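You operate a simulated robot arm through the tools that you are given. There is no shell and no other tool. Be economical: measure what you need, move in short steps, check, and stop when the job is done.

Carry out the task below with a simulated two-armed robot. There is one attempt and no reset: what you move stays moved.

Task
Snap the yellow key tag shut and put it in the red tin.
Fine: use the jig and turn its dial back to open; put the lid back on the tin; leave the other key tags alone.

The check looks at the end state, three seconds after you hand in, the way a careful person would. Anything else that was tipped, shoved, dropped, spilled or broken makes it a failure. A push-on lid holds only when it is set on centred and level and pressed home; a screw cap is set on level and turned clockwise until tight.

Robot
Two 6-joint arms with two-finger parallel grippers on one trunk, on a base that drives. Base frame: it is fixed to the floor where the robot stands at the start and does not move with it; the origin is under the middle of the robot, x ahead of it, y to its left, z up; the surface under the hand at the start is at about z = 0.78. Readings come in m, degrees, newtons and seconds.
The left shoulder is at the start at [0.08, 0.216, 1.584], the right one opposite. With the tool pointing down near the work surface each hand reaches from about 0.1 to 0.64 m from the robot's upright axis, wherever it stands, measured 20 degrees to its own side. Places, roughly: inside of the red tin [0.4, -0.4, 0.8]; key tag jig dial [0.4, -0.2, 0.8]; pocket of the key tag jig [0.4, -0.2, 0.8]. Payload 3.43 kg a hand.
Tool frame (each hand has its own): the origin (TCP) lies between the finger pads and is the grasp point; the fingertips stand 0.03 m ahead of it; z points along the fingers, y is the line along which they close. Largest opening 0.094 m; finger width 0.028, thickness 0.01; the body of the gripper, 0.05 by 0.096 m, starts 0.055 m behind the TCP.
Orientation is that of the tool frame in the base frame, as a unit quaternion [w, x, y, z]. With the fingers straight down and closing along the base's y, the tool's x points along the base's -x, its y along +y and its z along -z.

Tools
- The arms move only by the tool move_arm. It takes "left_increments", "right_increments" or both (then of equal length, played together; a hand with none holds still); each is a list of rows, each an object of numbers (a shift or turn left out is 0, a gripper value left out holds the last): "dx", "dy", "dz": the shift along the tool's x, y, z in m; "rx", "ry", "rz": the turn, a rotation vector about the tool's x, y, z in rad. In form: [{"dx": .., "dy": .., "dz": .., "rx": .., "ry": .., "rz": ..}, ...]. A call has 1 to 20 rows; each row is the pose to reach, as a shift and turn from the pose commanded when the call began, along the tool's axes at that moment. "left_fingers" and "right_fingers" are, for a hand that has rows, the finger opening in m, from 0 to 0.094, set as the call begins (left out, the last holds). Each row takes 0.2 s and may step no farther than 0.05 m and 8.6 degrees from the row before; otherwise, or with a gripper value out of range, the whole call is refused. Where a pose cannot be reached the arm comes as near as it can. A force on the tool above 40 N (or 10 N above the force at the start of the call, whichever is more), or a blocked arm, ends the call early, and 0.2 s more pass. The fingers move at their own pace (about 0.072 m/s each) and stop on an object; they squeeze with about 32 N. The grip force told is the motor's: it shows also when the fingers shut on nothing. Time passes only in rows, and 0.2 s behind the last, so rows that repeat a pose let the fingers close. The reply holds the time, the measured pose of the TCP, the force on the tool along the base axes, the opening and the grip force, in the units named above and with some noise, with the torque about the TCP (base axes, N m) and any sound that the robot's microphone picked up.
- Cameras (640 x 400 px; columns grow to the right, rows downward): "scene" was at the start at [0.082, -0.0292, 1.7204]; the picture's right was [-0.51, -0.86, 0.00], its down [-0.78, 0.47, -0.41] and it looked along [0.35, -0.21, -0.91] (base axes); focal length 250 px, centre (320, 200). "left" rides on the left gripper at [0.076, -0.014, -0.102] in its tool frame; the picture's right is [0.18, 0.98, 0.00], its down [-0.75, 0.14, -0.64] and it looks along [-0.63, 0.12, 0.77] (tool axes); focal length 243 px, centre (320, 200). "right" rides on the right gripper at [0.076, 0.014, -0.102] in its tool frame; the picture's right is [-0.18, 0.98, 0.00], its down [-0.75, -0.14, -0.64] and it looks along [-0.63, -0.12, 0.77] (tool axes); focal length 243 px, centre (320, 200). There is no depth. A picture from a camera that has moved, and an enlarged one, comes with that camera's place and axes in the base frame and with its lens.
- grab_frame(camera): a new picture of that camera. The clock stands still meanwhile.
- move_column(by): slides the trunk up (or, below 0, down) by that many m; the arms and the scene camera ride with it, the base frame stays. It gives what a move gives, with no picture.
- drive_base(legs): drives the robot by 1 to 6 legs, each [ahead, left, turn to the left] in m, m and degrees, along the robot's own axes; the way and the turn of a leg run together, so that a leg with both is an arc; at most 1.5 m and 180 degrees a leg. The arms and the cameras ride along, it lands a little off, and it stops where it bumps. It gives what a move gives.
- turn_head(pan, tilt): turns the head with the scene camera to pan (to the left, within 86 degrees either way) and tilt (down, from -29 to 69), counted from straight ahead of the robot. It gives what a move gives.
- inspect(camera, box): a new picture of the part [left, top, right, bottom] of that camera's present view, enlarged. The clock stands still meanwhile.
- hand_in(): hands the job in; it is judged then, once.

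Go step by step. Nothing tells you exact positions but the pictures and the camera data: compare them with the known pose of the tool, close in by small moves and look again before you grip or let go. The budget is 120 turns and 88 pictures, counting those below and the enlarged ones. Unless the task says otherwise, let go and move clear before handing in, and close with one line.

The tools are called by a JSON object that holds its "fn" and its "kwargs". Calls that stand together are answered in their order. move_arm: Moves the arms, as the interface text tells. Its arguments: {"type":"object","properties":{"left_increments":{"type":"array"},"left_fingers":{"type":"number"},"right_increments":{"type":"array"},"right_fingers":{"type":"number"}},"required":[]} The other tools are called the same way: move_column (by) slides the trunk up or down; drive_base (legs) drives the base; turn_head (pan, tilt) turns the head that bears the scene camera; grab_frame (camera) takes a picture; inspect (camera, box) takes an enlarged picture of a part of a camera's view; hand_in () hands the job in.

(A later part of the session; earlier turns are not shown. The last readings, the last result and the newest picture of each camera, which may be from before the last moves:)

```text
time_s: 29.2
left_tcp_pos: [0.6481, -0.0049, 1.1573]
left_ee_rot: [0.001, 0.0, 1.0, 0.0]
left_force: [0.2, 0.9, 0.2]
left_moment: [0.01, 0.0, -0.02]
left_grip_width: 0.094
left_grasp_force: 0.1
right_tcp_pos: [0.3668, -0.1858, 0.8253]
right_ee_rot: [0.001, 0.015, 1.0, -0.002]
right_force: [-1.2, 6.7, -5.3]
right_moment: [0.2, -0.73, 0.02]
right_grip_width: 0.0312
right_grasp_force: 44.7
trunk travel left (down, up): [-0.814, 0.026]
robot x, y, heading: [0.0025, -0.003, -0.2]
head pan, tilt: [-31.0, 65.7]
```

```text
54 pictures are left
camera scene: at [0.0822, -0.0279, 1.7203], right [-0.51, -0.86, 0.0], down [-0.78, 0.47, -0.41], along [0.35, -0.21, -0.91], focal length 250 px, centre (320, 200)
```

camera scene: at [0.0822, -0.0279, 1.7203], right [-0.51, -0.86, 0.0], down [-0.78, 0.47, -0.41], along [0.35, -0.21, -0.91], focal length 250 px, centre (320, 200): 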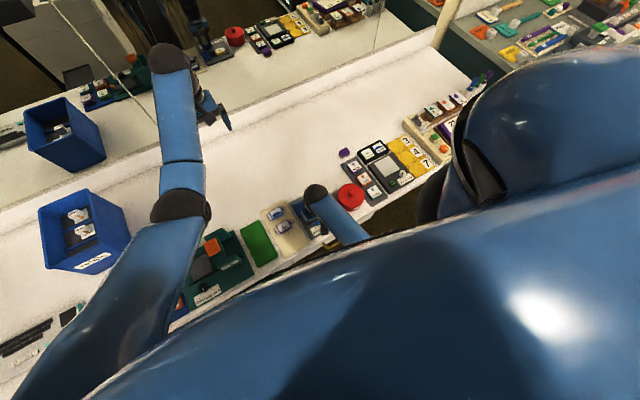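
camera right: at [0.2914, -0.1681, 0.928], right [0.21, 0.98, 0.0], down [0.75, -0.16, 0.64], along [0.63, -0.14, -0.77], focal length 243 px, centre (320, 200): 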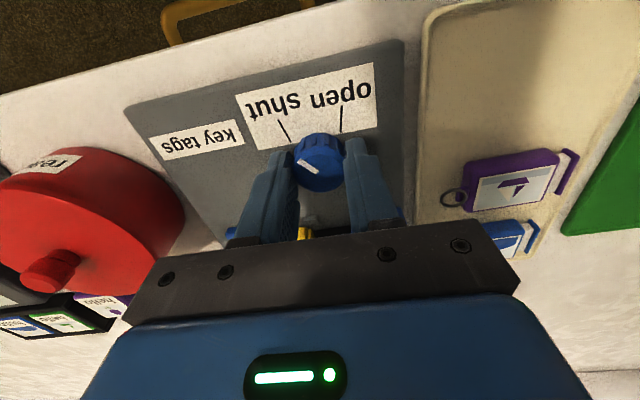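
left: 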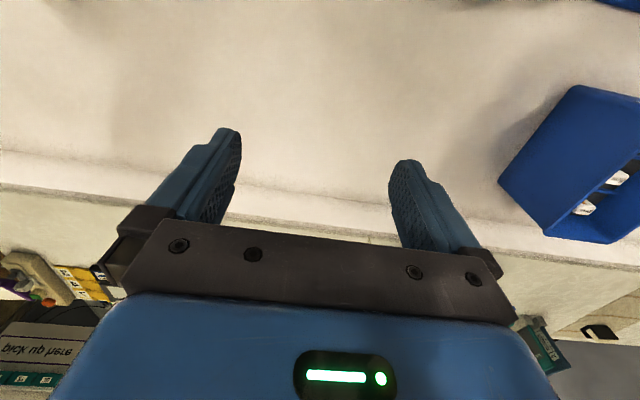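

{"fn": "inspect", "kwargs": {"camera": "right", "box": [270, 120, 370, 240]}}

```text
3.33 times, centred on (320, 180) of right
camera zoom: at [0.2914, -0.1681, 0.928], right [0.21, 0.98, 0.0], down [0.75, -0.16, 0.64], along [0.63, -0.14, -0.77], focal length 809 px, centre (320, 267)
```

zoom: 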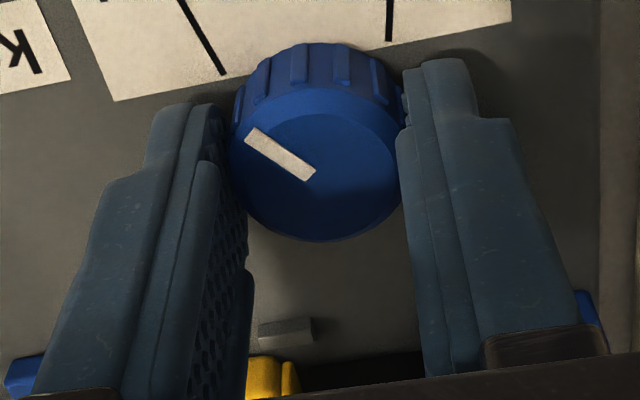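

The cap now looks nearly flush with the body. I'll turn slightly more to reach the shut tick.

{"fn": "move_arm", "kwargs": {"right_increments": [{"rz": -0.06}, {"rz": -0.12}, {"rz": -0.17}, {"rz": -0.17}]}}

{"fn": "inspect", "kwargs": {"camera": "right", "box": [270, 120, 370, 240]}}

```text
time_s: 30.2
left_tcp_pos: [0.6466, -0.006, 1.1582]
left_ee_rot: [0.001, 0.0, 1.0, 0.0]
left_force: [-0.5, -0.1, -0.3]
left_moment: [-0.02, -0.01, -0.03]
left_grip_width: 0.0942
left_grasp_force: 0.0
right_tcp_pos: [0.3672, -0.1862, 0.8256]
right_ee_rot: [0.001, -0.07, 0.998, -0.002]
right_force: [0.3, 3.6, 0.1]
right_moment: [0.29, 0.41, 0.03]
right_grip_width: 0.0313
right_grasp_force: 44.8
trunk travel left (down, up): [-0.814, 0.026]
robot x, y, heading: [0.0013, 0.002, 0.1]
head pan, tilt: [-31.0, 65.7]
```

```text
3.33 times, centred on (320, 180) of right
camera zoom: at [0.2897, -0.1812, 0.928], right [0.04, 1.0, 0.0], down [0.76, -0.03, 0.64], along [0.64, -0.03, -0.77], focal length 809 px, centre (320, 267)
```

zoom: 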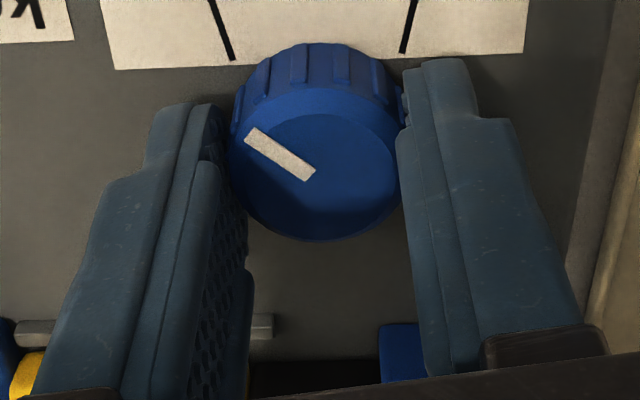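

The mark is about symmetric with its starting position. I'll nudge a little more to feel for a stop.

{"fn": "move_arm", "kwargs": {"right_increments": [{"rz": -0.05}, {"rz": -0.1}, {"rz": -0.15}, {"rz": -0.15}]}}

{"fn": "inspect", "kwargs": {"camera": "right", "box": [270, 120, 370, 240]}}

```text
time_s: 31.2
left_tcp_pos: [0.6493, -0.0058, 1.1575]
left_ee_rot: [0.0, 0.0, 1.0, 0.0]
left_force: [-0.3, 0.4, 0.1]
left_moment: [-0.03, 0.0, 0.01]
left_grip_width: 0.094
left_grasp_force: 0.1
right_tcp_pos: [0.3667, -0.1856, 0.8267]
right_ee_rot: [0.001, -0.144, 0.99, -0.002]
right_force: [1.8, 5.4, -0.6]
right_moment: [0.31, -0.42, -0.49]
right_grip_width: 0.0313
right_grasp_force: 45.4
trunk travel left (down, up): [-0.814, 0.026]
robot x, y, heading: [-0.0002, -0.0011, -0.3]
head pan, tilt: [-31.0, 65.7]
```

```text
3.33 times, centred on (320, 180) of right
camera zoom: at [0.2898, -0.1929, 0.928], right [-0.1, 0.99, 0.0], down [0.76, 0.08, 0.64], along [0.64, 0.07, -0.77], focal length 809 px, centre (320, 267)
```

zoom: 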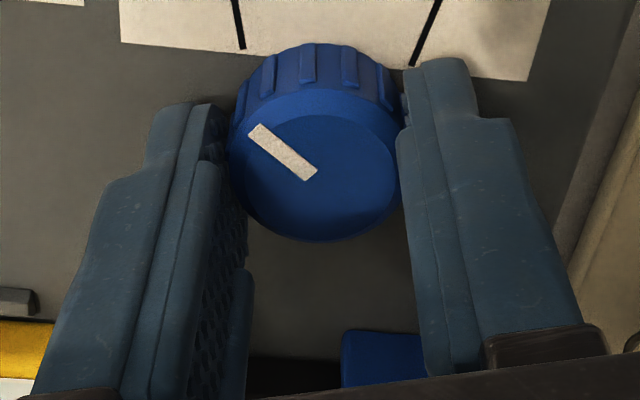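

Torque rose and the dial began to slip, so that is the shut stop. Now turning it back to "open".

{"fn": "move_arm", "kwargs": {"right_increments": [{"rz": 0.14}, {"rz": 0.28}, {"rz": 0.42}, {"rz": 0.56}, {"rz": 0.7}, {"rz": 0.84}, {"rz": 0.98}, {"rz": 1.12}, {"rz": 1.26}, {"rz": 1.4}, {"rz": 1.5}, {"rz": 1.6}, {"rz": 1.68}, {"rz": 1.68}]}}

{"fn": "inspect", "kwargs": {"camera": "right", "box": [210, 60, 450, 240]}}

```text
time_s: 34.2
left_tcp_pos: [0.6478, -0.0045, 1.1585]
left_ee_rot: [0.0, 0.0, 1.0, -0.001]
left_force: [0.5, -0.5, 0.3]
left_moment: [-0.02, -0.01, -0.02]
left_grip_width: 0.094
left_grasp_force: 0.0
right_tcp_pos: [0.3671, -0.1854, 0.8265]
right_ee_rot: [0.002, 0.642, 0.767, 0.001]
right_force: [-2.4, 6.2, 7.2]
right_moment: [0.6, 0.24, -0.02]
right_grip_width: 0.0313
right_grasp_force: 45.3
trunk travel left (down, up): [-0.814, 0.026]
robot x, y, heading: [0.0008, -0.0017, -0.1]
head pan, tilt: [-31.0, 65.7]
```

```text
2.22 times, centred on (330, 150) of right
camera zoom: at [0.3674, -0.1069, 0.9279], right [1.0, -0.01, 0.0], down [-0.01, -0.76, 0.64], along [0.0, -0.64, -0.76], focal length 539 px, centre (298, 311)
```

zoom: 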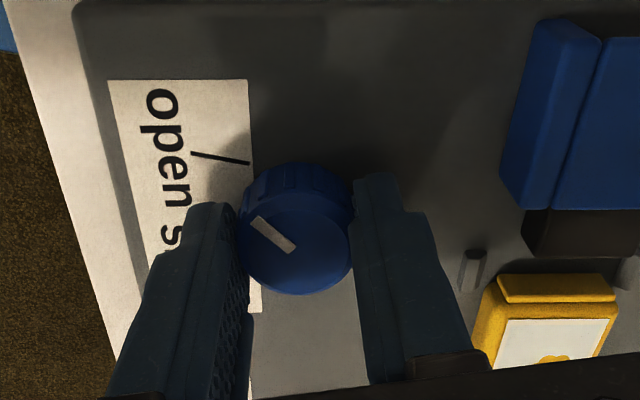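

The tag is now shut, with the cap flush and the jaw withdrawn. I'll turn the last few degrees to the open stop.

{"fn": "move_arm", "kwargs": {"right_increments": [{"rz": 0.05}, {"rz": 0.1}, {"rz": 0.15}, {"rz": 0.18}, {"rz": 0.18}]}}

{"fn": "inspect", "kwargs": {"camera": "right", "box": [210, 60, 450, 240]}}

```text
time_s: 35.4
left_tcp_pos: [0.6488, -0.0041, 1.1587]
left_ee_rot: [0.0, 0.0, 1.0, 0.001]
left_force: [0.2, -0.1, 0.4]
left_moment: [-0.02, 0.01, -0.01]
left_grip_width: 0.0941
left_grasp_force: 0.1
right_tcp_pos: [0.3671, -0.1875, 0.825]
right_ee_rot: [0.003, 0.708, 0.707, 0.0]
right_force: [1.0, 0.0, 4.4]
right_moment: [-0.48, -0.06, 0.43]
right_grip_width: 0.0312
right_grasp_force: 44.6
trunk travel left (down, up): [-0.814, 0.026]
robot x, y, heading: [0.003, 0.0001, 0.1]
head pan, tilt: [-31.0, 65.7]
```

```text
2.22 times, centred on (330, 150) of right
camera zoom: at [0.3815, -0.1088, 0.9279], right [0.98, -0.18, 0.0], down [-0.14, -0.75, 0.64], along [-0.12, -0.63, -0.77], focal length 539 px, centre (298, 311)
```

zoom: 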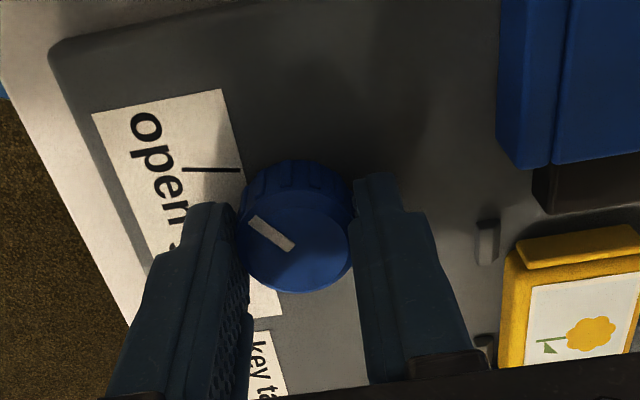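

At the open stop now. Releasing the dial, lifting, and then looking at the tin.

{"fn": "move_arm", "kwargs": {"right_fingers": 0.05, "right_increments": [{}, {}, {"dz": -0.02}, {"dz": -0.05}, {"dz": -0.09}, {"dz": -0.13}, {"dz": -0.13}]}}

{"fn": "grab_frame", "kwargs": {"camera": "right"}}

```text
time_s: 37.0
left_tcp_pos: [0.6484, -0.0057, 1.157]
left_ee_rot: [0.0, 0.0, 1.0, -0.001]
left_force: [-0.2, 0.3, -0.1]
left_moment: [0.0, 0.0, 0.0]
left_grip_width: 0.0938
left_grasp_force: 0.1
right_tcp_pos: [0.3652, -0.1866, 0.9544]
right_ee_rot: [0.001, 0.707, 0.707, 0.001]
right_force: [-0.2, -1.0, -0.4]
right_moment: [-0.02, -0.05, 0.04]
right_grip_width: 0.0504
right_grasp_force: 0.1
trunk travel left (down, up): [-0.814, 0.026]
robot x, y, heading: [-0.0051, 0.001, -0.1]
head pan, tilt: [-31.0, 65.7]
```

```text
48 pictures are left
camera right: at [0.3805, -0.1098, 1.0571], right [0.98, -0.18, 0.0], down [-0.14, -0.75, 0.64], along [-0.12, -0.63, -0.77], focal length 243 px, centre (320, 200)
```

right: 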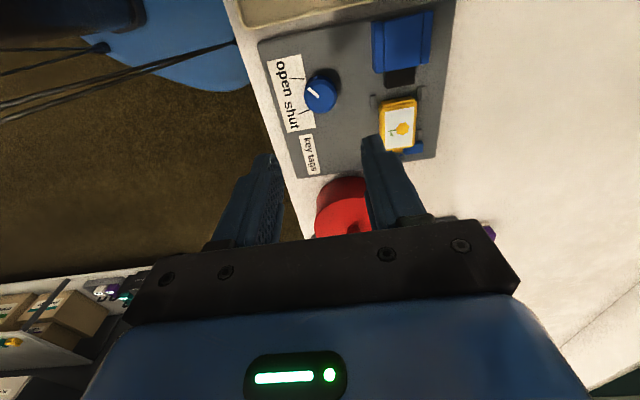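

The dial mark reads "open" and the tag is shut in the pocket. I'll move toward the tin for a look at its lid knob.

{"fn": "move_arm", "kwargs": {"right_increments": [{"dx": -0.04, "dz": -0.02}, {"dx": -0.08, "dz": -0.04}, {"dx": -0.11, "dy": 0.01, "dz": -0.05}, {"dx": -0.11, "dy": 0.01, "dz": -0.05}]}}

{"fn": "grab_frame", "kwargs": {"camera": "right"}}

{"fn": "inspect", "kwargs": {"camera": "scene", "box": [240, 150, 400, 250]}}

```text
time_s: 38.0
left_tcp_pos: [0.6483, -0.0047, 1.1575]
left_ee_rot: [0.0, 0.0, 1.0, -0.001]
left_force: [-0.3, 0.0, 0.1]
left_moment: [0.0, 0.02, 0.01]
left_grip_width: 0.094
left_grasp_force: 0.1
right_tcp_pos: [0.3751, -0.2981, 1.0039]
right_ee_rot: [0.002, 0.707, 0.707, 0.0]
right_force: [-1.4, 0.0, 0.1]
right_moment: [-0.03, -0.01, 0.01]
right_grip_width: 0.0499
right_grasp_force: 0.1
trunk travel left (down, up): [-0.814, 0.026]
robot x, y, heading: [0.001, -0.0009, -0.0]
head pan, tilt: [-31.0, 65.7]
```

```text
47 pictures are left
camera right: at [0.3896, -0.2203, 1.1061], right [0.98, -0.18, 0.0], down [-0.14, -0.75, 0.64], along [-0.12, -0.63, -0.77], focal length 243 px, centre (320, 200)
```

right: 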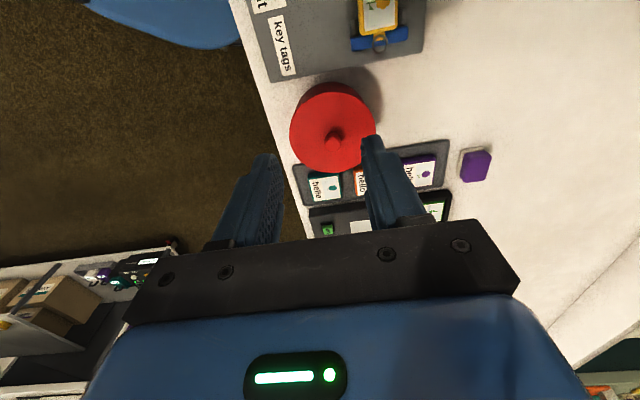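

```text
4.00 times, centred on (320, 200) of scene
camera zoom: at [0.0823, -0.029, 1.7203], right [-0.51, -0.86, 0.0], down [-0.78, 0.47, -0.41], along [0.35, -0.21, -0.91], focal length 999 px, centre (320, 200)
```

zoom: 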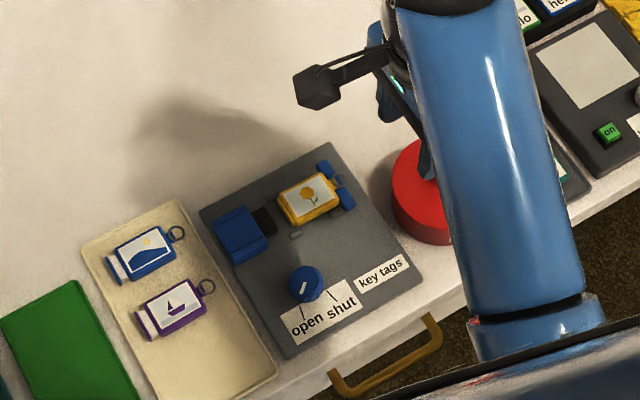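

From this view the tag is clearly shut and the dial is at open. The lid knob is near (0.381, -0.346, top about 0.83); moving above it.

{"fn": "move_arm", "kwargs": {"right_increments": [{"dx": -0.025, "dy": 0.006, "dz": 0.03}, {"dx": -0.048, "dy": 0.006, "dz": 0.06}, {"dx": -0.048, "dy": 0.006, "dz": 0.1}, {"dx": -0.048, "dy": 0.006, "dz": 0.12}, {"dx": -0.048, "dy": 0.006, "dz": 0.12}]}}

{"fn": "inspect", "kwargs": {"camera": "right", "box": [200, 60, 440, 240]}}

```text
time_s: 39.2
left_tcp_pos: [0.648, -0.0056, 1.1578]
left_ee_rot: [0.0, 0.001, 1.0, 0.0]
left_force: [-0.5, -0.7, 0.2]
left_moment: [-0.03, 0.01, 0.03]
left_grip_width: 0.094
left_grasp_force: 0.0
right_tcp_pos: [0.3823, -0.3441, 0.8854]
right_ee_rot: [0.002, 0.707, 0.707, 0.0]
right_force: [1.0, -0.3, 0.9]
right_moment: [0.01, 0.02, -0.02]
right_grip_width: 0.0501
right_grasp_force: 0.0
trunk travel left (down, up): [-0.814, 0.026]
robot x, y, heading: [0.0024, -0.0012, 0.1]
head pan, tilt: [-31.0, 65.7]
```

```text
2.22 times, centred on (320, 150) of right
camera zoom: at [0.3974, -0.2673, 0.9881], right [0.98, -0.18, 0.0], down [-0.14, -0.75, 0.64], along [-0.12, -0.63, -0.77], focal length 539 px, centre (320, 311)
```

zoom: 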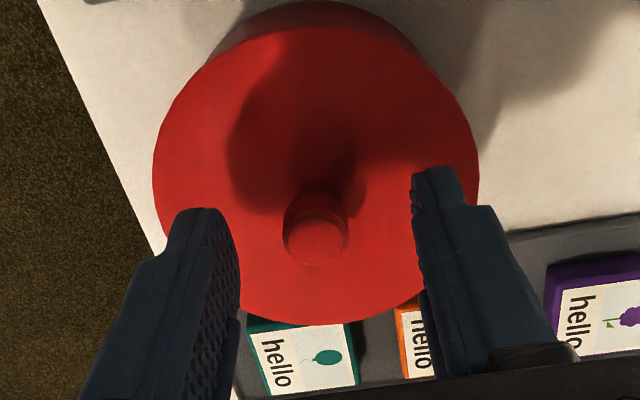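

Recomputing from the lid outline: lid centre (0.381, -0.355), lid top z≈0.823, knob about 0.02 wide and 0.02 tall. I'll shift to that centre, come lower and check.

{"fn": "move_arm", "kwargs": {"right_increments": [{"dx": -0.011, "dy": -0.001}, {"dx": -0.011, "dy": -0.001, "dz": 0.01}, {"dx": -0.011, "dy": -0.001, "dz": 0.018}, {"dx": -0.011, "dy": -0.001, "dz": 0.018}]}}

{"fn": "inspect", "kwargs": {"camera": "right", "box": [200, 60, 440, 240]}}

```text
time_s: 40.2
left_tcp_pos: [0.6481, -0.0059, 1.1581]
left_ee_rot: [0.0, 0.0, 1.0, 0.0]
left_force: [0.1, 0.4, -0.4]
left_moment: [0.0, -0.01, -0.04]
left_grip_width: 0.094
left_grasp_force: 0.1
right_tcp_pos: [0.3809, -0.3566, 0.8681]
right_ee_rot: [0.001, 0.707, 0.707, 0.001]
right_force: [1.0, 0.2, 0.2]
right_moment: [-0.01, 0.02, 0.01]
right_grip_width: 0.0503
right_grasp_force: 0.0
trunk travel left (down, up): [-0.814, 0.026]
robot x, y, heading: [0.0048, 0.0043, 0.1]
head pan, tilt: [-31.0, 65.7]
```

```text
2.22 times, centred on (320, 150) of right
camera zoom: at [0.3958, -0.2785, 0.971], right [0.98, -0.18, 0.0], down [-0.14, -0.75, 0.64], along [-0.12, -0.63, -0.77], focal length 539 px, centre (320, 311)
```

zoom: 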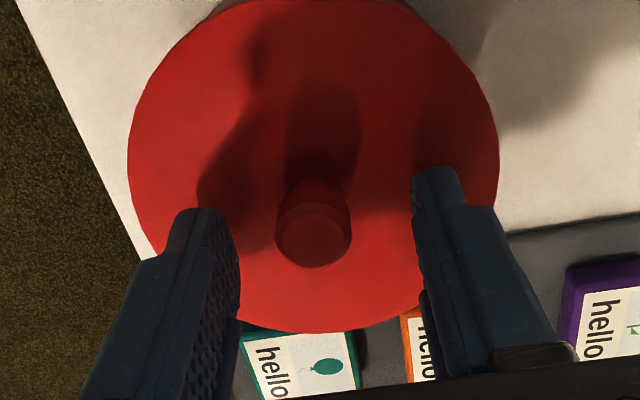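

Small correction of 3 mm toward -y and 2 mm toward -x, then down to knob height and close.

{"fn": "move_arm", "kwargs": {"right_increments": [{"dx": -0.003, "dy": -0.002, "dz": 0.006}, {"dx": -0.003, "dy": -0.002, "dz": 0.012}, {"dx": -0.003, "dy": -0.002, "dz": 0.014}, {"dx": -0.003, "dy": -0.002, "dz": 0.014}]}}

{"fn": "move_arm", "kwargs": {"right_fingers": 0.008, "right_increments": [{}, {}, {}, {}]}}

{"fn": "inspect", "kwargs": {"camera": "right", "box": [200, 60, 440, 240]}}

```text
time_s: 40.8
left_tcp_pos: [0.644, -0.002, 1.1587]
left_ee_rot: [0.0, 0.0, 1.0, 0.0]
left_force: [0.9, 0.3, 0.4]
left_moment: [-0.02, 0.03, 0.0]
left_grip_width: 0.094
left_grasp_force: 0.2
right_tcp_pos: [0.3801, -0.3583, 0.8636]
right_ee_rot: [0.007, 0.708, 0.706, 0.002]
right_force: [-11.1, 12.8, 40.1]
right_moment: [0.64, 1.2, -0.11]
right_grip_width: 0.0519
right_grasp_force: 1.9
trunk travel left (down, up): [-0.814, 0.026]
robot x, y, heading: [-0.0006, -0.0003, -0.2]
head pan, tilt: [-31.0, 65.7]
stopped in row 3 (right hand): the force on the tool passed its limit at 42 N (the readings are from after the stop); the commanded pose is now the measured one
```

```text
time_s: 41.8
left_tcp_pos: [0.6426, -0.0022, 1.1632]
left_ee_rot: [0.002, 0.0, 1.0, -0.002]
left_force: [0.1, 0.3, 1.0]
left_moment: [-0.03, 0.01, -0.01]
left_grip_width: 0.0939
left_grasp_force: 0.1
right_tcp_pos: [0.3792, -0.3591, 0.8631]
right_ee_rot: [0.009, 0.707, 0.707, 0.002]
right_force: [-16.0, 1.8, 45.3]
right_moment: [0.35, 0.99, 0.05]
right_grip_width: 0.0221
right_grasp_force: 11.8
trunk travel left (down, up): [-0.814, 0.026]
robot x, y, heading: [-0.0011, -0.0003, -0.1]
head pan, tilt: [-31.0, 65.7]
```

```text
2.22 times, centred on (320, 150) of right
camera zoom: at [0.3921, -0.2811, 0.9655], right [0.98, -0.18, 0.02], down [-0.15, -0.75, 0.65], along [-0.11, -0.64, -0.76], focal length 539 px, centre (320, 311)
```

zoom: 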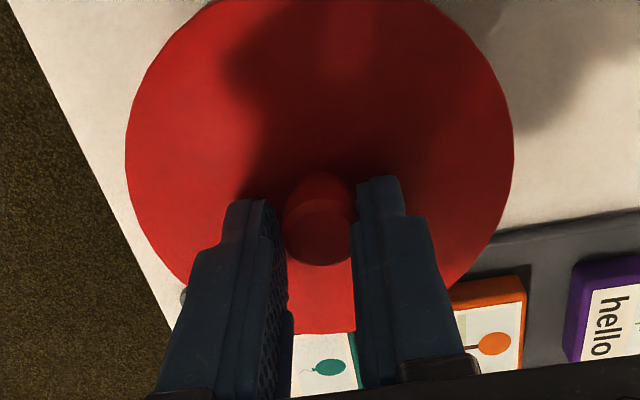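

The fingertips pressed the lid, so its top is at about z=0.833. I'll relax: open a bit, raise 4 mm and grip again.

{"fn": "move_arm", "kwargs": {"right_fingers": 0.035, "right_increments": [{"dz": -0.003}, {"dz": -0.005}, {"dz": -0.005}]}}

{"fn": "inspect", "kwargs": {"camera": "right", "box": [200, 60, 440, 240]}}

```text
time_s: 42.6
left_tcp_pos: [0.6478, -0.0042, 1.1576]
left_ee_rot: [0.0, 0.0, 1.0, -0.001]
left_force: [0.5, 0.5, -0.2]
left_moment: [0.0, 0.02, 0.0]
left_grip_width: 0.0938
left_grasp_force: 0.0
right_tcp_pos: [0.3828, -0.3607, 0.8642]
right_ee_rot: [0.006, 0.707, 0.707, 0.0]
right_force: [2.9, 1.0, 4.0]
right_moment: [0.08, 0.01, -0.04]
right_grip_width: 0.0332
right_grasp_force: 0.1
trunk travel left (down, up): [-0.814, 0.026]
robot x, y, heading: [-0.0008, 0.0036, 0.0]
head pan, tilt: [-31.0, 65.7]
```

```text
2.22 times, centred on (320, 150) of right
camera zoom: at [0.3966, -0.282, 0.9663], right [0.98, -0.18, 0.01], down [-0.15, -0.75, 0.65], along [-0.11, -0.64, -0.76], focal length 539 px, centre (320, 311)
```

zoom: 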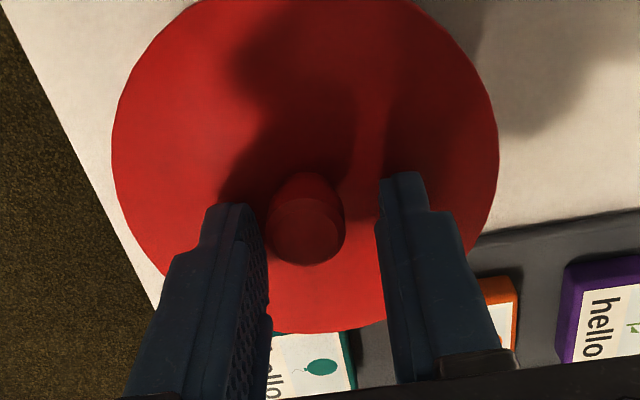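

Knob is about 4 mm toward -x of the grip centre; centring, levelling and raising slightly, then gripping.

{"fn": "move_arm", "kwargs": {"right_increments": [{"dz": -0.003, "dy": -0.004, "rx": 0.01, "ry": 0.01}, {"dz": -0.003, "dy": -0.004, "rx": 0.01, "ry": 0.01}]}}

{"fn": "move_arm", "kwargs": {"right_fingers": 0.008, "right_increments": [{}, {}, {}]}}

{"fn": "inspect", "kwargs": {"camera": "right", "box": [200, 60, 440, 240]}}

```text
time_s: 43.2
left_tcp_pos: [0.6481, -0.0057, 1.1572]
left_ee_rot: [0.0, 0.0, 1.0, 0.0]
left_force: [0.2, -0.6, -0.2]
left_moment: [0.02, -0.03, -0.01]
left_grip_width: 0.0939
left_grasp_force: 0.0
right_tcp_pos: [0.3782, -0.3597, 0.8681]
right_ee_rot: [-0.002, 0.708, 0.707, 0.001]
right_force: [0.2, -0.3, -0.4]
right_moment: [0.03, 0.0, 0.03]
right_grip_width: 0.0353
right_grasp_force: 0.0
trunk travel left (down, up): [-0.814, 0.026]
robot x, y, heading: [-0.0001, 0.0031, -0.0]
head pan, tilt: [-31.0, 65.7]
```

```text
time_s: 44.0
left_tcp_pos: [0.6485, -0.0055, 1.1581]
left_ee_rot: [0.0, 0.0, 1.0, 0.0]
left_force: [-0.2, 0.2, 0.7]
left_moment: [0.02, 0.0, 0.01]
left_grip_width: 0.0939
left_grasp_force: 0.1
right_tcp_pos: [0.3783, -0.3605, 0.8684]
right_ee_rot: [-0.001, 0.707, 0.707, 0.001]
right_force: [1.7, 0.2, 1.6]
right_moment: [-0.01, -0.01, -0.05]
right_grip_width: 0.0179
right_grasp_force: 32.0
trunk travel left (down, up): [-0.814, 0.026]
robot x, y, heading: [-0.0005, -0.0002, 0.3]
head pan, tilt: [-31.0, 65.7]
```

```text
2.22 times, centred on (320, 150) of right
camera zoom: at [0.3935, -0.2835, 0.9709], right [0.98, -0.18, 0.0], down [-0.14, -0.76, 0.64], along [-0.12, -0.63, -0.77], focal length 539 px, centre (320, 311)
```

zoom: 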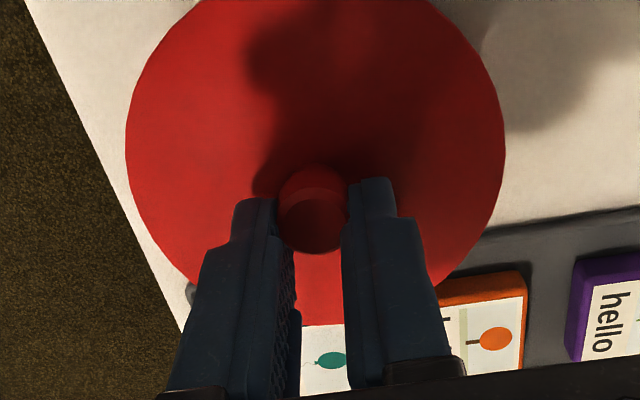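

Knob gripped (0.018 wide) at TCP (0.378, -0.360, 0.868). Pulling the lid up.

{"fn": "move_arm", "kwargs": {"right_increments": [{"dz": -0.004}, {"dz": -0.008}, {"dz": -0.014}, {"dz": -0.025}, {"dz": -0.04}, {"dz": -0.06}, {"dz": -0.06}]}}

{"fn": "grab_frame", "kwargs": {"camera": "right"}}

{"fn": "inspect", "kwargs": {"camera": "scene", "box": [280, 120, 440, 240]}}

```text
time_s: 45.6
left_tcp_pos: [0.6488, -0.0052, 1.1577]
left_ee_rot: [0.001, -0.001, 1.0, 0.0]
left_force: [0.0, 0.4, 0.1]
left_moment: [0.0, -0.01, -0.01]
left_grip_width: 0.094
left_grasp_force: 0.1
right_tcp_pos: [0.3781, -0.362, 0.9276]
right_ee_rot: [-0.002, 0.707, 0.707, 0.001]
right_force: [-0.5, 0.8, 0.1]
right_moment: [0.0, 0.0, 0.02]
right_grip_width: 0.0178
right_grasp_force: 32.2
trunk travel left (down, up): [-0.814, 0.026]
robot x, y, heading: [-0.0009, 0.001, -0.3]
head pan, tilt: [-31.0, 65.7]
heard: snap
```

```text
40 pictures are left
camera right: at [0.3935, -0.2844, 1.0299], right [0.98, -0.18, 0.0], down [-0.14, -0.76, 0.64], along [-0.12, -0.63, -0.77], focal length 243 px, centre (320, 200)
```

right: 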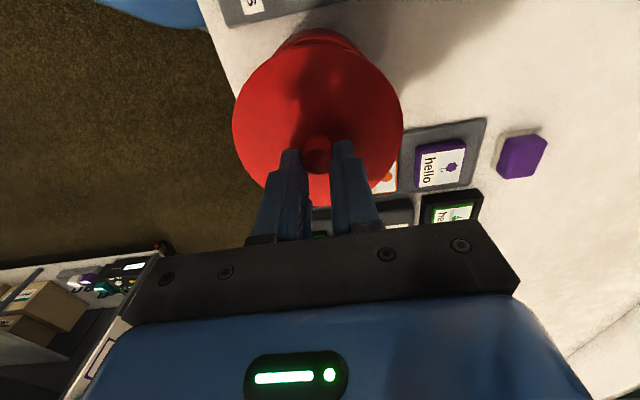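

```text
3.33 times, centred on (360, 180) of scene
camera zoom: at [0.0821, -0.0292, 1.7203], right [-0.51, -0.86, 0.0], down [-0.78, 0.47, -0.41], along [0.35, -0.21, -0.91], focal length 833 px, centre (187, 267)
```

zoom: 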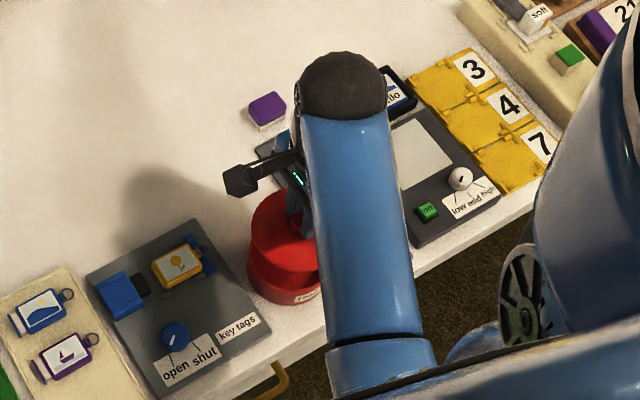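

The lid came off level with a snap. I'll set it on the clear table at about (0.56, -0.25).

{"fn": "move_arm", "kwargs": {"right_increments": [{"dx": 0.02, "dy": 0.03}, {"dx": 0.04, "dy": 0.065}, {"dx": 0.06, "dy": 0.1}, {"dx": 0.08, "dy": 0.135}, {"dx": 0.1, "dy": 0.165}, {"dx": 0.11, "dy": 0.182}, {"dx": 0.11, "dy": 0.182, "dz": 0.03}, {"dx": 0.11, "dy": 0.182, "dz": 0.06}, {"dx": 0.11, "dy": 0.182, "dz": 0.075}, {"dx": 0.11, "dy": 0.182, "dz": 0.075}]}}

{"fn": "grab_frame", "kwargs": {"camera": "right"}}

{"fn": "grab_frame", "kwargs": {"camera": "scene"}}

```text
time_s: 47.8
left_tcp_pos: [0.6473, -0.0056, 1.1589]
left_ee_rot: [0.0, -0.001, 1.0, 0.0]
left_force: [-0.5, 0.2, 0.6]
left_moment: [0.02, -0.01, 0.0]
left_grip_width: 0.0944
left_grasp_force: 0.1
right_tcp_pos: [0.5602, -0.2517, 0.8526]
right_ee_rot: [-0.001, 0.707, 0.707, 0.001]
right_force: [-0.2, -0.6, -1.3]
right_moment: [0.0, 0.0, 0.0]
right_grip_width: 0.0178
right_grasp_force: 32.1
trunk travel left (down, up): [-0.814, 0.026]
robot x, y, heading: [0.0016, 0.0021, -0.1]
head pan, tilt: [-31.0, 65.7]
```

```text
38 pictures are left
camera right: at [0.575, -0.1752, 0.9548], right [0.98, -0.18, 0.0], down [-0.14, -0.76, 0.64], along [-0.12, -0.63, -0.77], focal length 243 px, centre (320, 200)
```

right: 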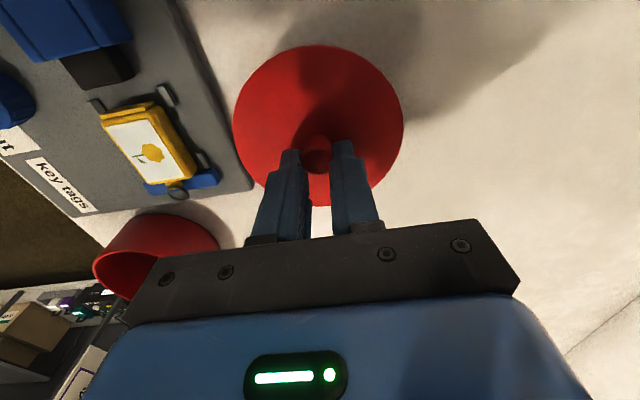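

```text
37 pictures are left
camera scene: at [0.0818, -0.0291, 1.7204], right [-0.51, -0.86, 0.0], down [-0.78, 0.47, -0.41], along [0.35, -0.21, -0.91], focal length 250 px, centre (320, 200)
```

scene: 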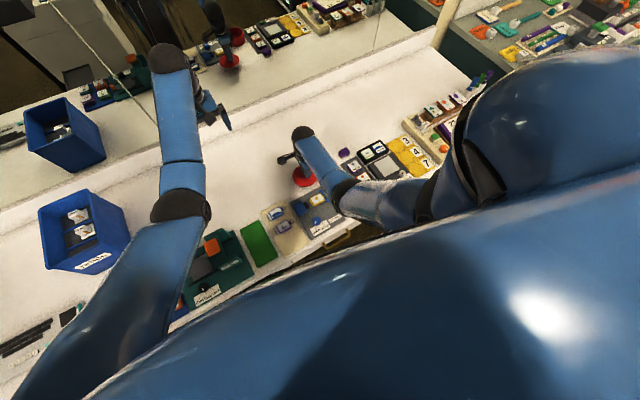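

Lid hangs over free table near the jig edge; I'll shift 1 cm further in x and lower until it touches.

{"fn": "move_arm", "kwargs": {"right_increments": [{"dy": 0.01}, {"dy": 0.01, "dz": 0.005}, {"dy": 0.01, "dz": 0.01}, {"dy": 0.01, "dz": 0.015}, {"dy": 0.01, "dz": 0.02}, {"dy": 0.01, "dz": 0.025}, {"dy": 0.01, "dz": 0.03}]}}

```text
time_s: 49.4
left_tcp_pos: [0.6463, -0.0054, 1.1576]
left_ee_rot: [0.0, 0.0, 1.0, 0.0]
left_force: [-0.5, -0.1, -0.3]
left_moment: [0.02, 0.03, -0.01]
left_grip_width: 0.0939
left_grasp_force: 0.0
right_tcp_pos: [0.5708, -0.2522, 0.8247]
right_ee_rot: [0.001, 0.707, 0.707, 0.002]
right_force: [0.8, 0.0, 4.7]
right_moment: [0.02, 0.11, 0.01]
right_grip_width: 0.0176
right_grasp_force: 32.4
trunk travel left (down, up): [-0.814, 0.026]
robot x, y, heading: [-0.0029, -0.0001, -0.2]
head pan, tilt: [-31.0, 65.7]
```

Contact at TCP z≈0.825: the lid is down. Releasing and lifting straight up.

{"fn": "move_arm", "kwargs": {"right_increments": [{"dz": -0.001}, {"dz": -0.001}]}}

{"fn": "move_arm", "kwargs": {"right_fingers": 0.045, "right_increments": [{}, {}, {"dz": -0.02}, {"dz": -0.05}, {"dz": -0.08}, {"dz": -0.08}]}}

{"fn": "grab_frame", "kwargs": {"camera": "right"}}

```text
time_s: 50.0
left_tcp_pos: [0.6485, -0.005, 1.1585]
left_ee_rot: [0.001, 0.0, 1.0, 0.0]
left_force: [-0.5, -1.7, 0.1]
left_moment: [0.01, -0.01, -0.02]
left_grip_width: 0.094
left_grasp_force: 0.1
right_tcp_pos: [0.5698, -0.2515, 0.823]
right_ee_rot: [-0.002, 0.707, 0.707, 0.001]
right_force: [1.2, -1.0, 3.1]
right_moment: [-0.05, -0.03, 0.0]
right_grip_width: 0.0177
right_grasp_force: 32.0
trunk travel left (down, up): [-0.814, 0.026]
robot x, y, heading: [0.0005, -0.0011, -0.4]
head pan, tilt: [-31.0, 65.7]
```

```text
time_s: 51.4
left_tcp_pos: [0.6495, -0.0052, 1.1574]
left_ee_rot: [0.0, 0.0, 1.0, -0.001]
left_force: [0.6, 0.9, 0.5]
left_moment: [0.03, 0.02, -0.04]
left_grip_width: 0.0939
left_grasp_force: 0.1
right_tcp_pos: [0.572, -0.2501, 0.9048]
right_ee_rot: [-0.003, 0.707, 0.707, 0.0]
right_force: [-0.6, -0.3, 0.2]
right_moment: [-0.01, 0.03, 0.0]
right_grip_width: 0.0449
right_grasp_force: 0.0
trunk travel left (down, up): [-0.814, 0.026]
robot x, y, heading: [0.0007, -0.0011, -0.0]
head pan, tilt: [-31.0, 65.7]
```

```text
36 pictures are left
camera right: at [0.5869, -0.1743, 1.0064], right [0.98, -0.18, 0.0], down [-0.14, -0.76, 0.64], along [-0.12, -0.63, -0.77], focal length 243 px, centre (320, 200)
```

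right: 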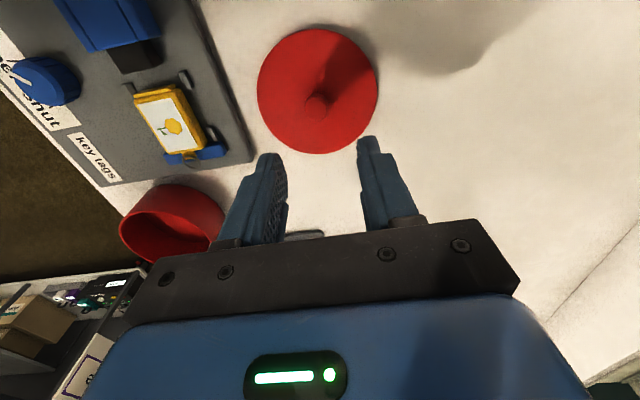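

Lid lies flat. Now over the tag in the pocket.

{"fn": "move_arm", "kwargs": {"right_fingers": 0.05, "right_increments": [{"dx": 0.01, "dy": -0.04}, {"dx": 0.02, "dy": -0.08}, {"dx": 0.024, "dy": -0.127}, {"dx": 0.024, "dy": -0.127, "dz": 0.02}, {"dx": 0.024, "dy": -0.127, "dz": 0.03}, {"dx": 0.024, "dy": -0.127, "dz": 0.03}]}}

{"fn": "inspect", "kwargs": {"camera": "right", "box": [220, 60, 420, 220]}}

```text
time_s: 52.8
left_tcp_pos: [0.6476, -0.0054, 1.1582]
left_ee_rot: [0.0, 0.001, 1.0, 0.0]
left_force: [0.5, 0.0, -0.3]
left_moment: [0.02, 0.03, -0.01]
left_grip_width: 0.0939
left_grasp_force: 0.0
right_tcp_pos: [0.4444, -0.2269, 0.875]
right_ee_rot: [-0.001, 0.707, 0.707, 0.002]
right_force: [0.5, 0.2, 0.2]
right_moment: [0.0, -0.01, 0.0]
right_grip_width: 0.0502
right_grasp_force: 0.1
trunk travel left (down, up): [-0.814, 0.026]
robot x, y, heading: [-0.0007, -0.0023, -0.1]
head pan, tilt: [-31.0, 65.7]
```

```text
2.50 times, centred on (320, 140) of right
camera zoom: at [0.4585, -0.1485, 0.9774], right [0.98, -0.18, 0.0], down [-0.14, -0.76, 0.64], along [-0.12, -0.63, -0.77], focal length 606 px, centre (320, 350)
```

zoom: 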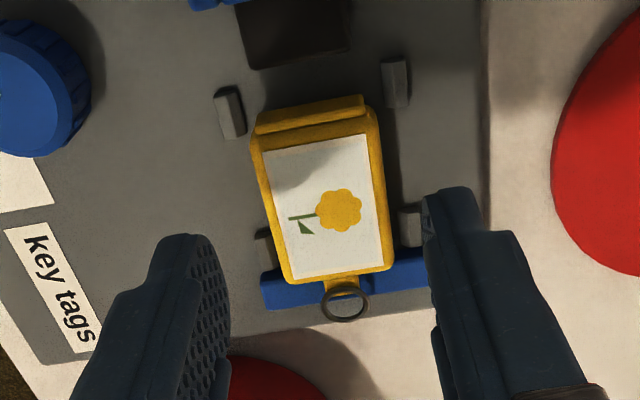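

Everything lines up; descending to grip the tag.

{"fn": "move_arm", "kwargs": {"right_increments": [{"dz": 0.015}, {"dz": 0.03}, {"dz": 0.04}, {"dz": 0.047}, {"dz": 0.047}]}}

{"fn": "move_arm", "kwargs": {"right_fingers": 0.02, "right_increments": [{}, {}, {}, {}]}}

{"fn": "move_arm", "kwargs": {"right_increments": [{"dz": -0.01}, {"dz": -0.03}, {"dz": -0.06}, {"dz": -0.09}, {"dz": -0.09}]}}

{"fn": "grab_frame", "kwargs": {"camera": "right"}}

```text
time_s: 54.0
left_tcp_pos: [0.6483, -0.0053, 1.1572]
left_ee_rot: [0.0, -0.001, 1.0, 0.0]
left_force: [0.2, -0.4, -0.1]
left_moment: [0.0, -0.04, -0.01]
left_grip_width: 0.0939
left_grasp_force: 0.0
right_tcp_pos: [0.4438, -0.228, 0.8279]
right_ee_rot: [-0.002, 0.708, 0.707, 0.001]
right_force: [-0.4, 0.7, -0.2]
right_moment: [-0.01, 0.0, -0.01]
right_grip_width: 0.05
right_grasp_force: 0.0
trunk travel left (down, up): [-0.814, 0.026]
robot x, y, heading: [0.0001, -0.0022, 0.2]
head pan, tilt: [-31.0, 65.7]
```

```text
time_s: 55.0
left_tcp_pos: [0.6489, -0.0057, 1.1583]
left_ee_rot: [0.0, -0.001, 1.0, 0.001]
left_force: [-0.9, 0.7, 0.4]
left_moment: [0.04, -0.04, -0.01]
left_grip_width: 0.094
left_grasp_force: 0.1
right_tcp_pos: [0.4444, -0.2268, 0.8287]
right_ee_rot: [-0.002, 0.707, 0.707, 0.002]
right_force: [-0.6, 0.3, 0.4]
right_moment: [0.0, -0.02, 0.0]
right_grip_width: 0.0365
right_grasp_force: 32.4
trunk travel left (down, up): [-0.814, 0.026]
robot x, y, heading: [-0.001, 0.0008, 0.0]
head pan, tilt: [-31.0, 65.7]
```

```text
time_s: 56.2
left_tcp_pos: [0.6485, -0.0055, 1.1574]
left_ee_rot: [0.0, -0.001, 1.0, 0.0]
left_force: [0.8, 0.1, 0.0]
left_moment: [0.04, -0.01, -0.03]
left_grip_width: 0.0938
left_grasp_force: 0.0
right_tcp_pos: [0.4445, -0.2265, 0.9168]
right_ee_rot: [-0.002, 0.707, 0.707, 0.0]
right_force: [0.1, -1.5, -0.3]
right_moment: [0.04, 0.01, -0.01]
right_grip_width: 0.0366
right_grasp_force: 31.8
trunk travel left (down, up): [-0.814, 0.026]
robot x, y, heading: [0.0003, 0.0014, -0.1]
head pan, tilt: [-31.0, 65.7]
```

```text
34 pictures are left
camera right: at [0.459, -0.1502, 1.0195], right [0.98, -0.18, 0.0], down [-0.14, -0.76, 0.64], along [-0.12, -0.63, -0.77], focal length 243 px, centre (320, 200)
```

right: 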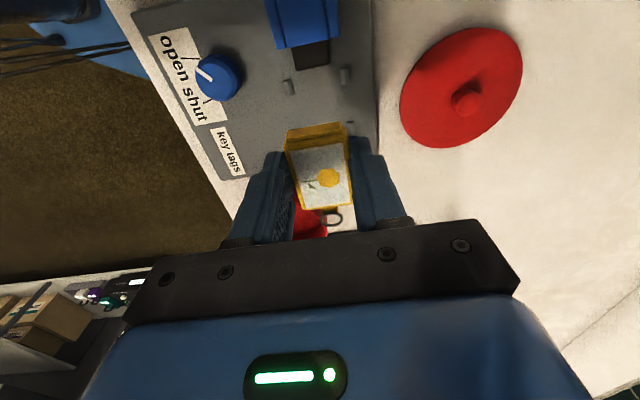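

The shut tag is held. Carrying it above the open tin, with the opening centred near (0.378, -0.359).

{"fn": "move_arm", "kwargs": {"right_increments": [{"dx": -0.03, "dy": -0.017}, {"dx": -0.06, "dy": -0.034}, {"dx": -0.09, "dy": -0.05}, {"dx": -0.121, "dy": -0.066}, {"dx": -0.121, "dy": -0.066}]}}

{"fn": "inspect", "kwargs": {"camera": "right", "box": [200, 60, 440, 240]}}

```text
time_s: 57.4
left_tcp_pos: [0.6477, -0.006, 1.1584]
left_ee_rot: [0.001, 0.0, 1.0, 0.0]
left_force: [0.0, -0.4, -0.6]
left_moment: [0.0, -0.03, 0.0]
left_grip_width: 0.0941
left_grasp_force: 0.1
right_tcp_pos: [0.3761, -0.3499, 0.9161]
right_ee_rot: [-0.001, 0.707, 0.707, 0.001]
right_force: [0.2, 0.5, -1.2]
right_moment: [0.0, -0.01, -0.03]
right_grip_width: 0.0364
right_grasp_force: 31.9
trunk travel left (down, up): [-0.814, 0.026]
robot x, y, heading: [-0.001, -0.001, 0.2]
head pan, tilt: [-31.0, 65.7]
```

```text
2.22 times, centred on (320, 150) of right
camera zoom: at [0.3912, -0.273, 1.0186], right [0.98, -0.18, 0.0], down [-0.14, -0.76, 0.64], along [-0.12, -0.63, -0.77], focal length 539 px, centre (320, 311)
```

zoom: 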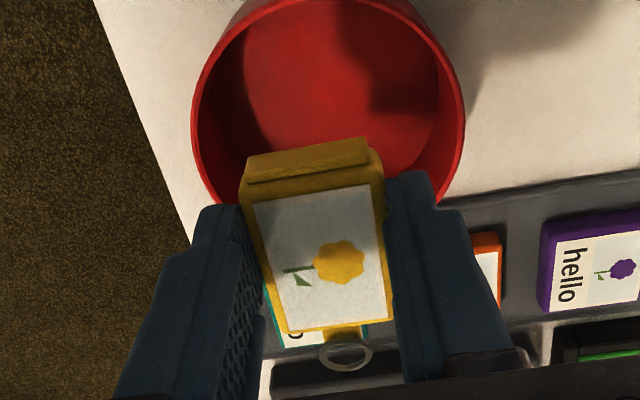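

Tin centre looks like (0.379, -0.355). I'll shift 3 mm each way so the ring clears the wall, then lower inside.

{"fn": "move_arm", "kwargs": {"right_increments": [{"dx": 0.0035, "dy": 0.002, "dz": 0.02}, {"dx": 0.0035, "dy": 0.002, "dz": 0.04}, {"dx": 0.0035, "dy": 0.002, "dz": 0.055}, {"dx": 0.0035, "dy": 0.002, "dz": 0.055}]}}

{"fn": "inspect", "kwargs": {"camera": "right", "box": [200, 40, 440, 240]}}

```text
time_s: 58.4
left_tcp_pos: [0.6485, -0.005, 1.1572]
left_ee_rot: [0.0, 0.0, 1.0, 0.0]
left_force: [-0.7, 0.2, 0.6]
left_moment: [-0.03, 0.01, 0.0]
left_grip_width: 0.094
left_grasp_force: 0.1
right_tcp_pos: [0.379, -0.3453, 0.8622]
right_ee_rot: [-0.001, 0.707, 0.707, 0.002]
right_force: [-0.5, 0.2, -0.5]
right_moment: [0.03, -0.02, -0.01]
right_grip_width: 0.0365
right_grasp_force: 31.4
trunk travel left (down, up): [-0.814, 0.026]
robot x, y, heading: [-0.0008, 0.0011, 0.1]
head pan, tilt: [-31.0, 65.7]
```

```text
2.00 times, centred on (320, 140) of right
camera zoom: at [0.3944, -0.2682, 0.9638], right [0.98, -0.18, 0.0], down [-0.14, -0.76, 0.64], along [-0.12, -0.63, -0.77], focal length 485 px, centre (320, 320)
```

zoom: 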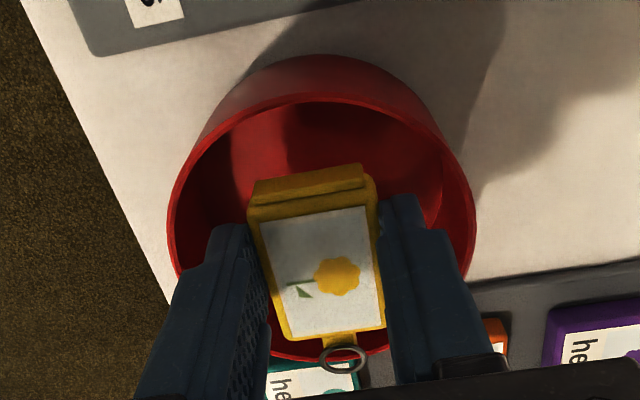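

Ring clears by a few mm; nudging 3 mm toward +y and lowering to the floor.

{"fn": "move_arm", "kwargs": {"right_increments": [{"dx": 0.003}, {"dx": 0.003, "dz": 0.015}, {"dx": 0.003, "dz": 0.03}, {"dx": 0.003, "dz": 0.036}, {"dx": 0.003, "dz": 0.04}, {"dx": 0.003, "dz": 0.042}]}}

{"fn": "inspect", "kwargs": {"camera": "right", "box": [200, 40, 440, 240]}}

```text
time_s: 59.8
left_tcp_pos: [0.6475, -0.0061, 1.1593]
left_ee_rot: [0.001, 0.0, 1.0, 0.0]
left_force: [0.1, -0.1, 0.3]
left_moment: [-0.01, -0.01, 0.04]
left_grip_width: 0.0942
left_grasp_force: 0.1
right_tcp_pos: [0.3792, -0.3415, 0.8217]
right_ee_rot: [0.0, 0.707, 0.707, 0.002]
right_force: [-2.1, -1.3, 13.0]
right_moment: [-0.06, 0.18, -0.04]
right_grip_width: 0.0369
right_grasp_force: 32.2
trunk travel left (down, up): [-0.814, 0.026]
robot x, y, heading: [-0.0017, 0.0023, 0.0]
head pan, tilt: [-31.0, 65.7]
```

```text
2.00 times, centred on (320, 140) of right
camera zoom: at [0.3934, -0.2645, 0.9237], right [0.98, -0.18, 0.0], down [-0.14, -0.75, 0.64], along [-0.12, -0.63, -0.77], focal length 485 px, centre (320, 320)
```

zoom: 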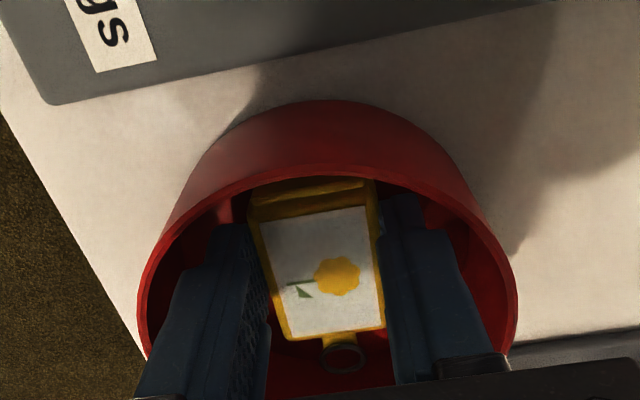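

On the tin floor. Releasing with a small opening and lifting out.

{"fn": "move_arm", "kwargs": {"right_increments": [{"dz": -0.002}, {"dz": -0.002}]}}

{"fn": "move_arm", "kwargs": {"right_fingers": 0.046, "right_increments": [{}, {}, {"dz": -0.02}, {"dz": -0.05}, {"dz": -0.09}, {"dz": -0.13}, {"dz": -0.13}]}}

{"fn": "grab_frame", "kwargs": {"camera": "right"}}

```text
time_s: 60.4
left_tcp_pos: [0.6475, -0.0046, 1.1578]
left_ee_rot: [0.0, 0.0, 1.0, 0.0]
left_force: [0.5, 0.2, -0.5]
left_moment: [0.04, 0.02, 0.0]
left_grip_width: 0.0939
left_grasp_force: 0.1
right_tcp_pos: [0.3788, -0.3411, 0.8218]
right_ee_rot: [-0.001, 0.707, 0.707, 0.001]
right_force: [0.7, -0.7, 1.7]
right_moment: [-0.08, -0.01, 0.0]
right_grip_width: 0.037
right_grasp_force: 32.1
trunk travel left (down, up): [-0.814, 0.026]
robot x, y, heading: [-0.0035, -0.0024, 0.0]
head pan, tilt: [-31.0, 65.7]
```

```text
time_s: 62.0
left_tcp_pos: [0.6478, -0.0053, 1.1583]
left_ee_rot: [0.0, 0.0, 1.0, 0.0]
left_force: [0.5, -0.1, -0.3]
left_moment: [-0.01, -0.02, 0.02]
left_grip_width: 0.0942
left_grasp_force: 0.1
right_tcp_pos: [0.3782, -0.3412, 0.955]
right_ee_rot: [-0.002, 0.708, 0.707, 0.002]
right_force: [-0.2, 0.3, -0.6]
right_moment: [-0.02, -0.02, -0.01]
right_grip_width: 0.0459
right_grasp_force: 0.0
trunk travel left (down, up): [-0.814, 0.026]
robot x, y, heading: [0.0017, -0.0007, -0.1]
head pan, tilt: [-31.0, 65.7]
```

```text
30 pictures are left
camera right: at [0.3939, -0.2641, 1.0568], right [0.98, -0.18, 0.0], down [-0.14, -0.76, 0.64], along [-0.12, -0.63, -0.77], focal length 243 px, centre (320, 200)
```

right: 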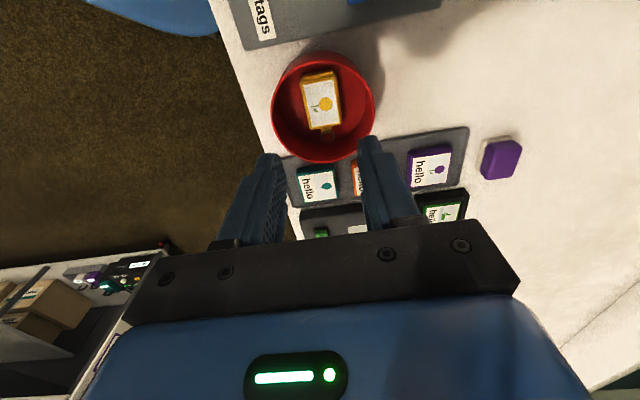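

The tag lies flat in the tin. Returning by the same path to the lid knob.

{"fn": "move_arm", "kwargs": {"right_increments": [{"dx": 0.02, "dy": 0.04}, {"dx": 0.04, "dy": 0.08}, {"dx": 0.06, "dy": 0.12}, {"dx": 0.08, "dy": 0.16}, {"dx": 0.0905, "dy": 0.191}, {"dx": 0.0905, "dy": 0.191, "dz": 0.04}, {"dx": 0.0905, "dy": 0.191, "dz": 0.07}, {"dx": 0.0905, "dy": 0.191, "dz": 0.09}, {"dx": 0.0905, "dy": 0.191, "dz": 0.09}]}}

{"fn": "inspect", "kwargs": {"camera": "right", "box": [200, 60, 440, 240]}}

```text
time_s: 64.0
left_tcp_pos: [0.6475, -0.0056, 1.157]
left_ee_rot: [-0.001, 0.0, 1.0, -0.001]
left_force: [0.6, -0.6, 0.9]
left_moment: [0.0, -0.01, 0.02]
left_grip_width: 0.0938
left_grasp_force: 0.1
right_tcp_pos: [0.571, -0.2484, 0.8625]
right_ee_rot: [-0.001, 0.708, 0.707, 0.001]
right_force: [-0.1, -0.2, -0.9]
right_moment: [0.0, 0.02, 0.0]
right_grip_width: 0.0463
right_grasp_force: 0.0
trunk travel left (down, up): [-0.814, 0.026]
robot x, y, heading: [0.0028, 0.001, -0.1]
head pan, tilt: [-31.0, 65.7]
```

```text
2.22 times, centred on (320, 150) of right
camera zoom: at [0.5853, -0.1716, 0.9644], right [0.98, -0.18, 0.0], down [-0.14, -0.76, 0.64], along [-0.12, -0.63, -0.77], focal length 539 px, centre (320, 311)
```

zoom: 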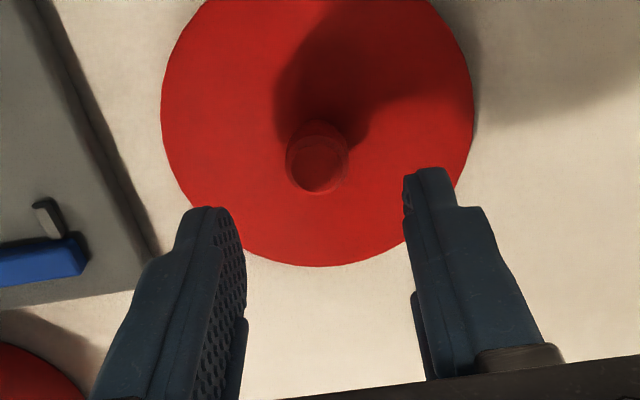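

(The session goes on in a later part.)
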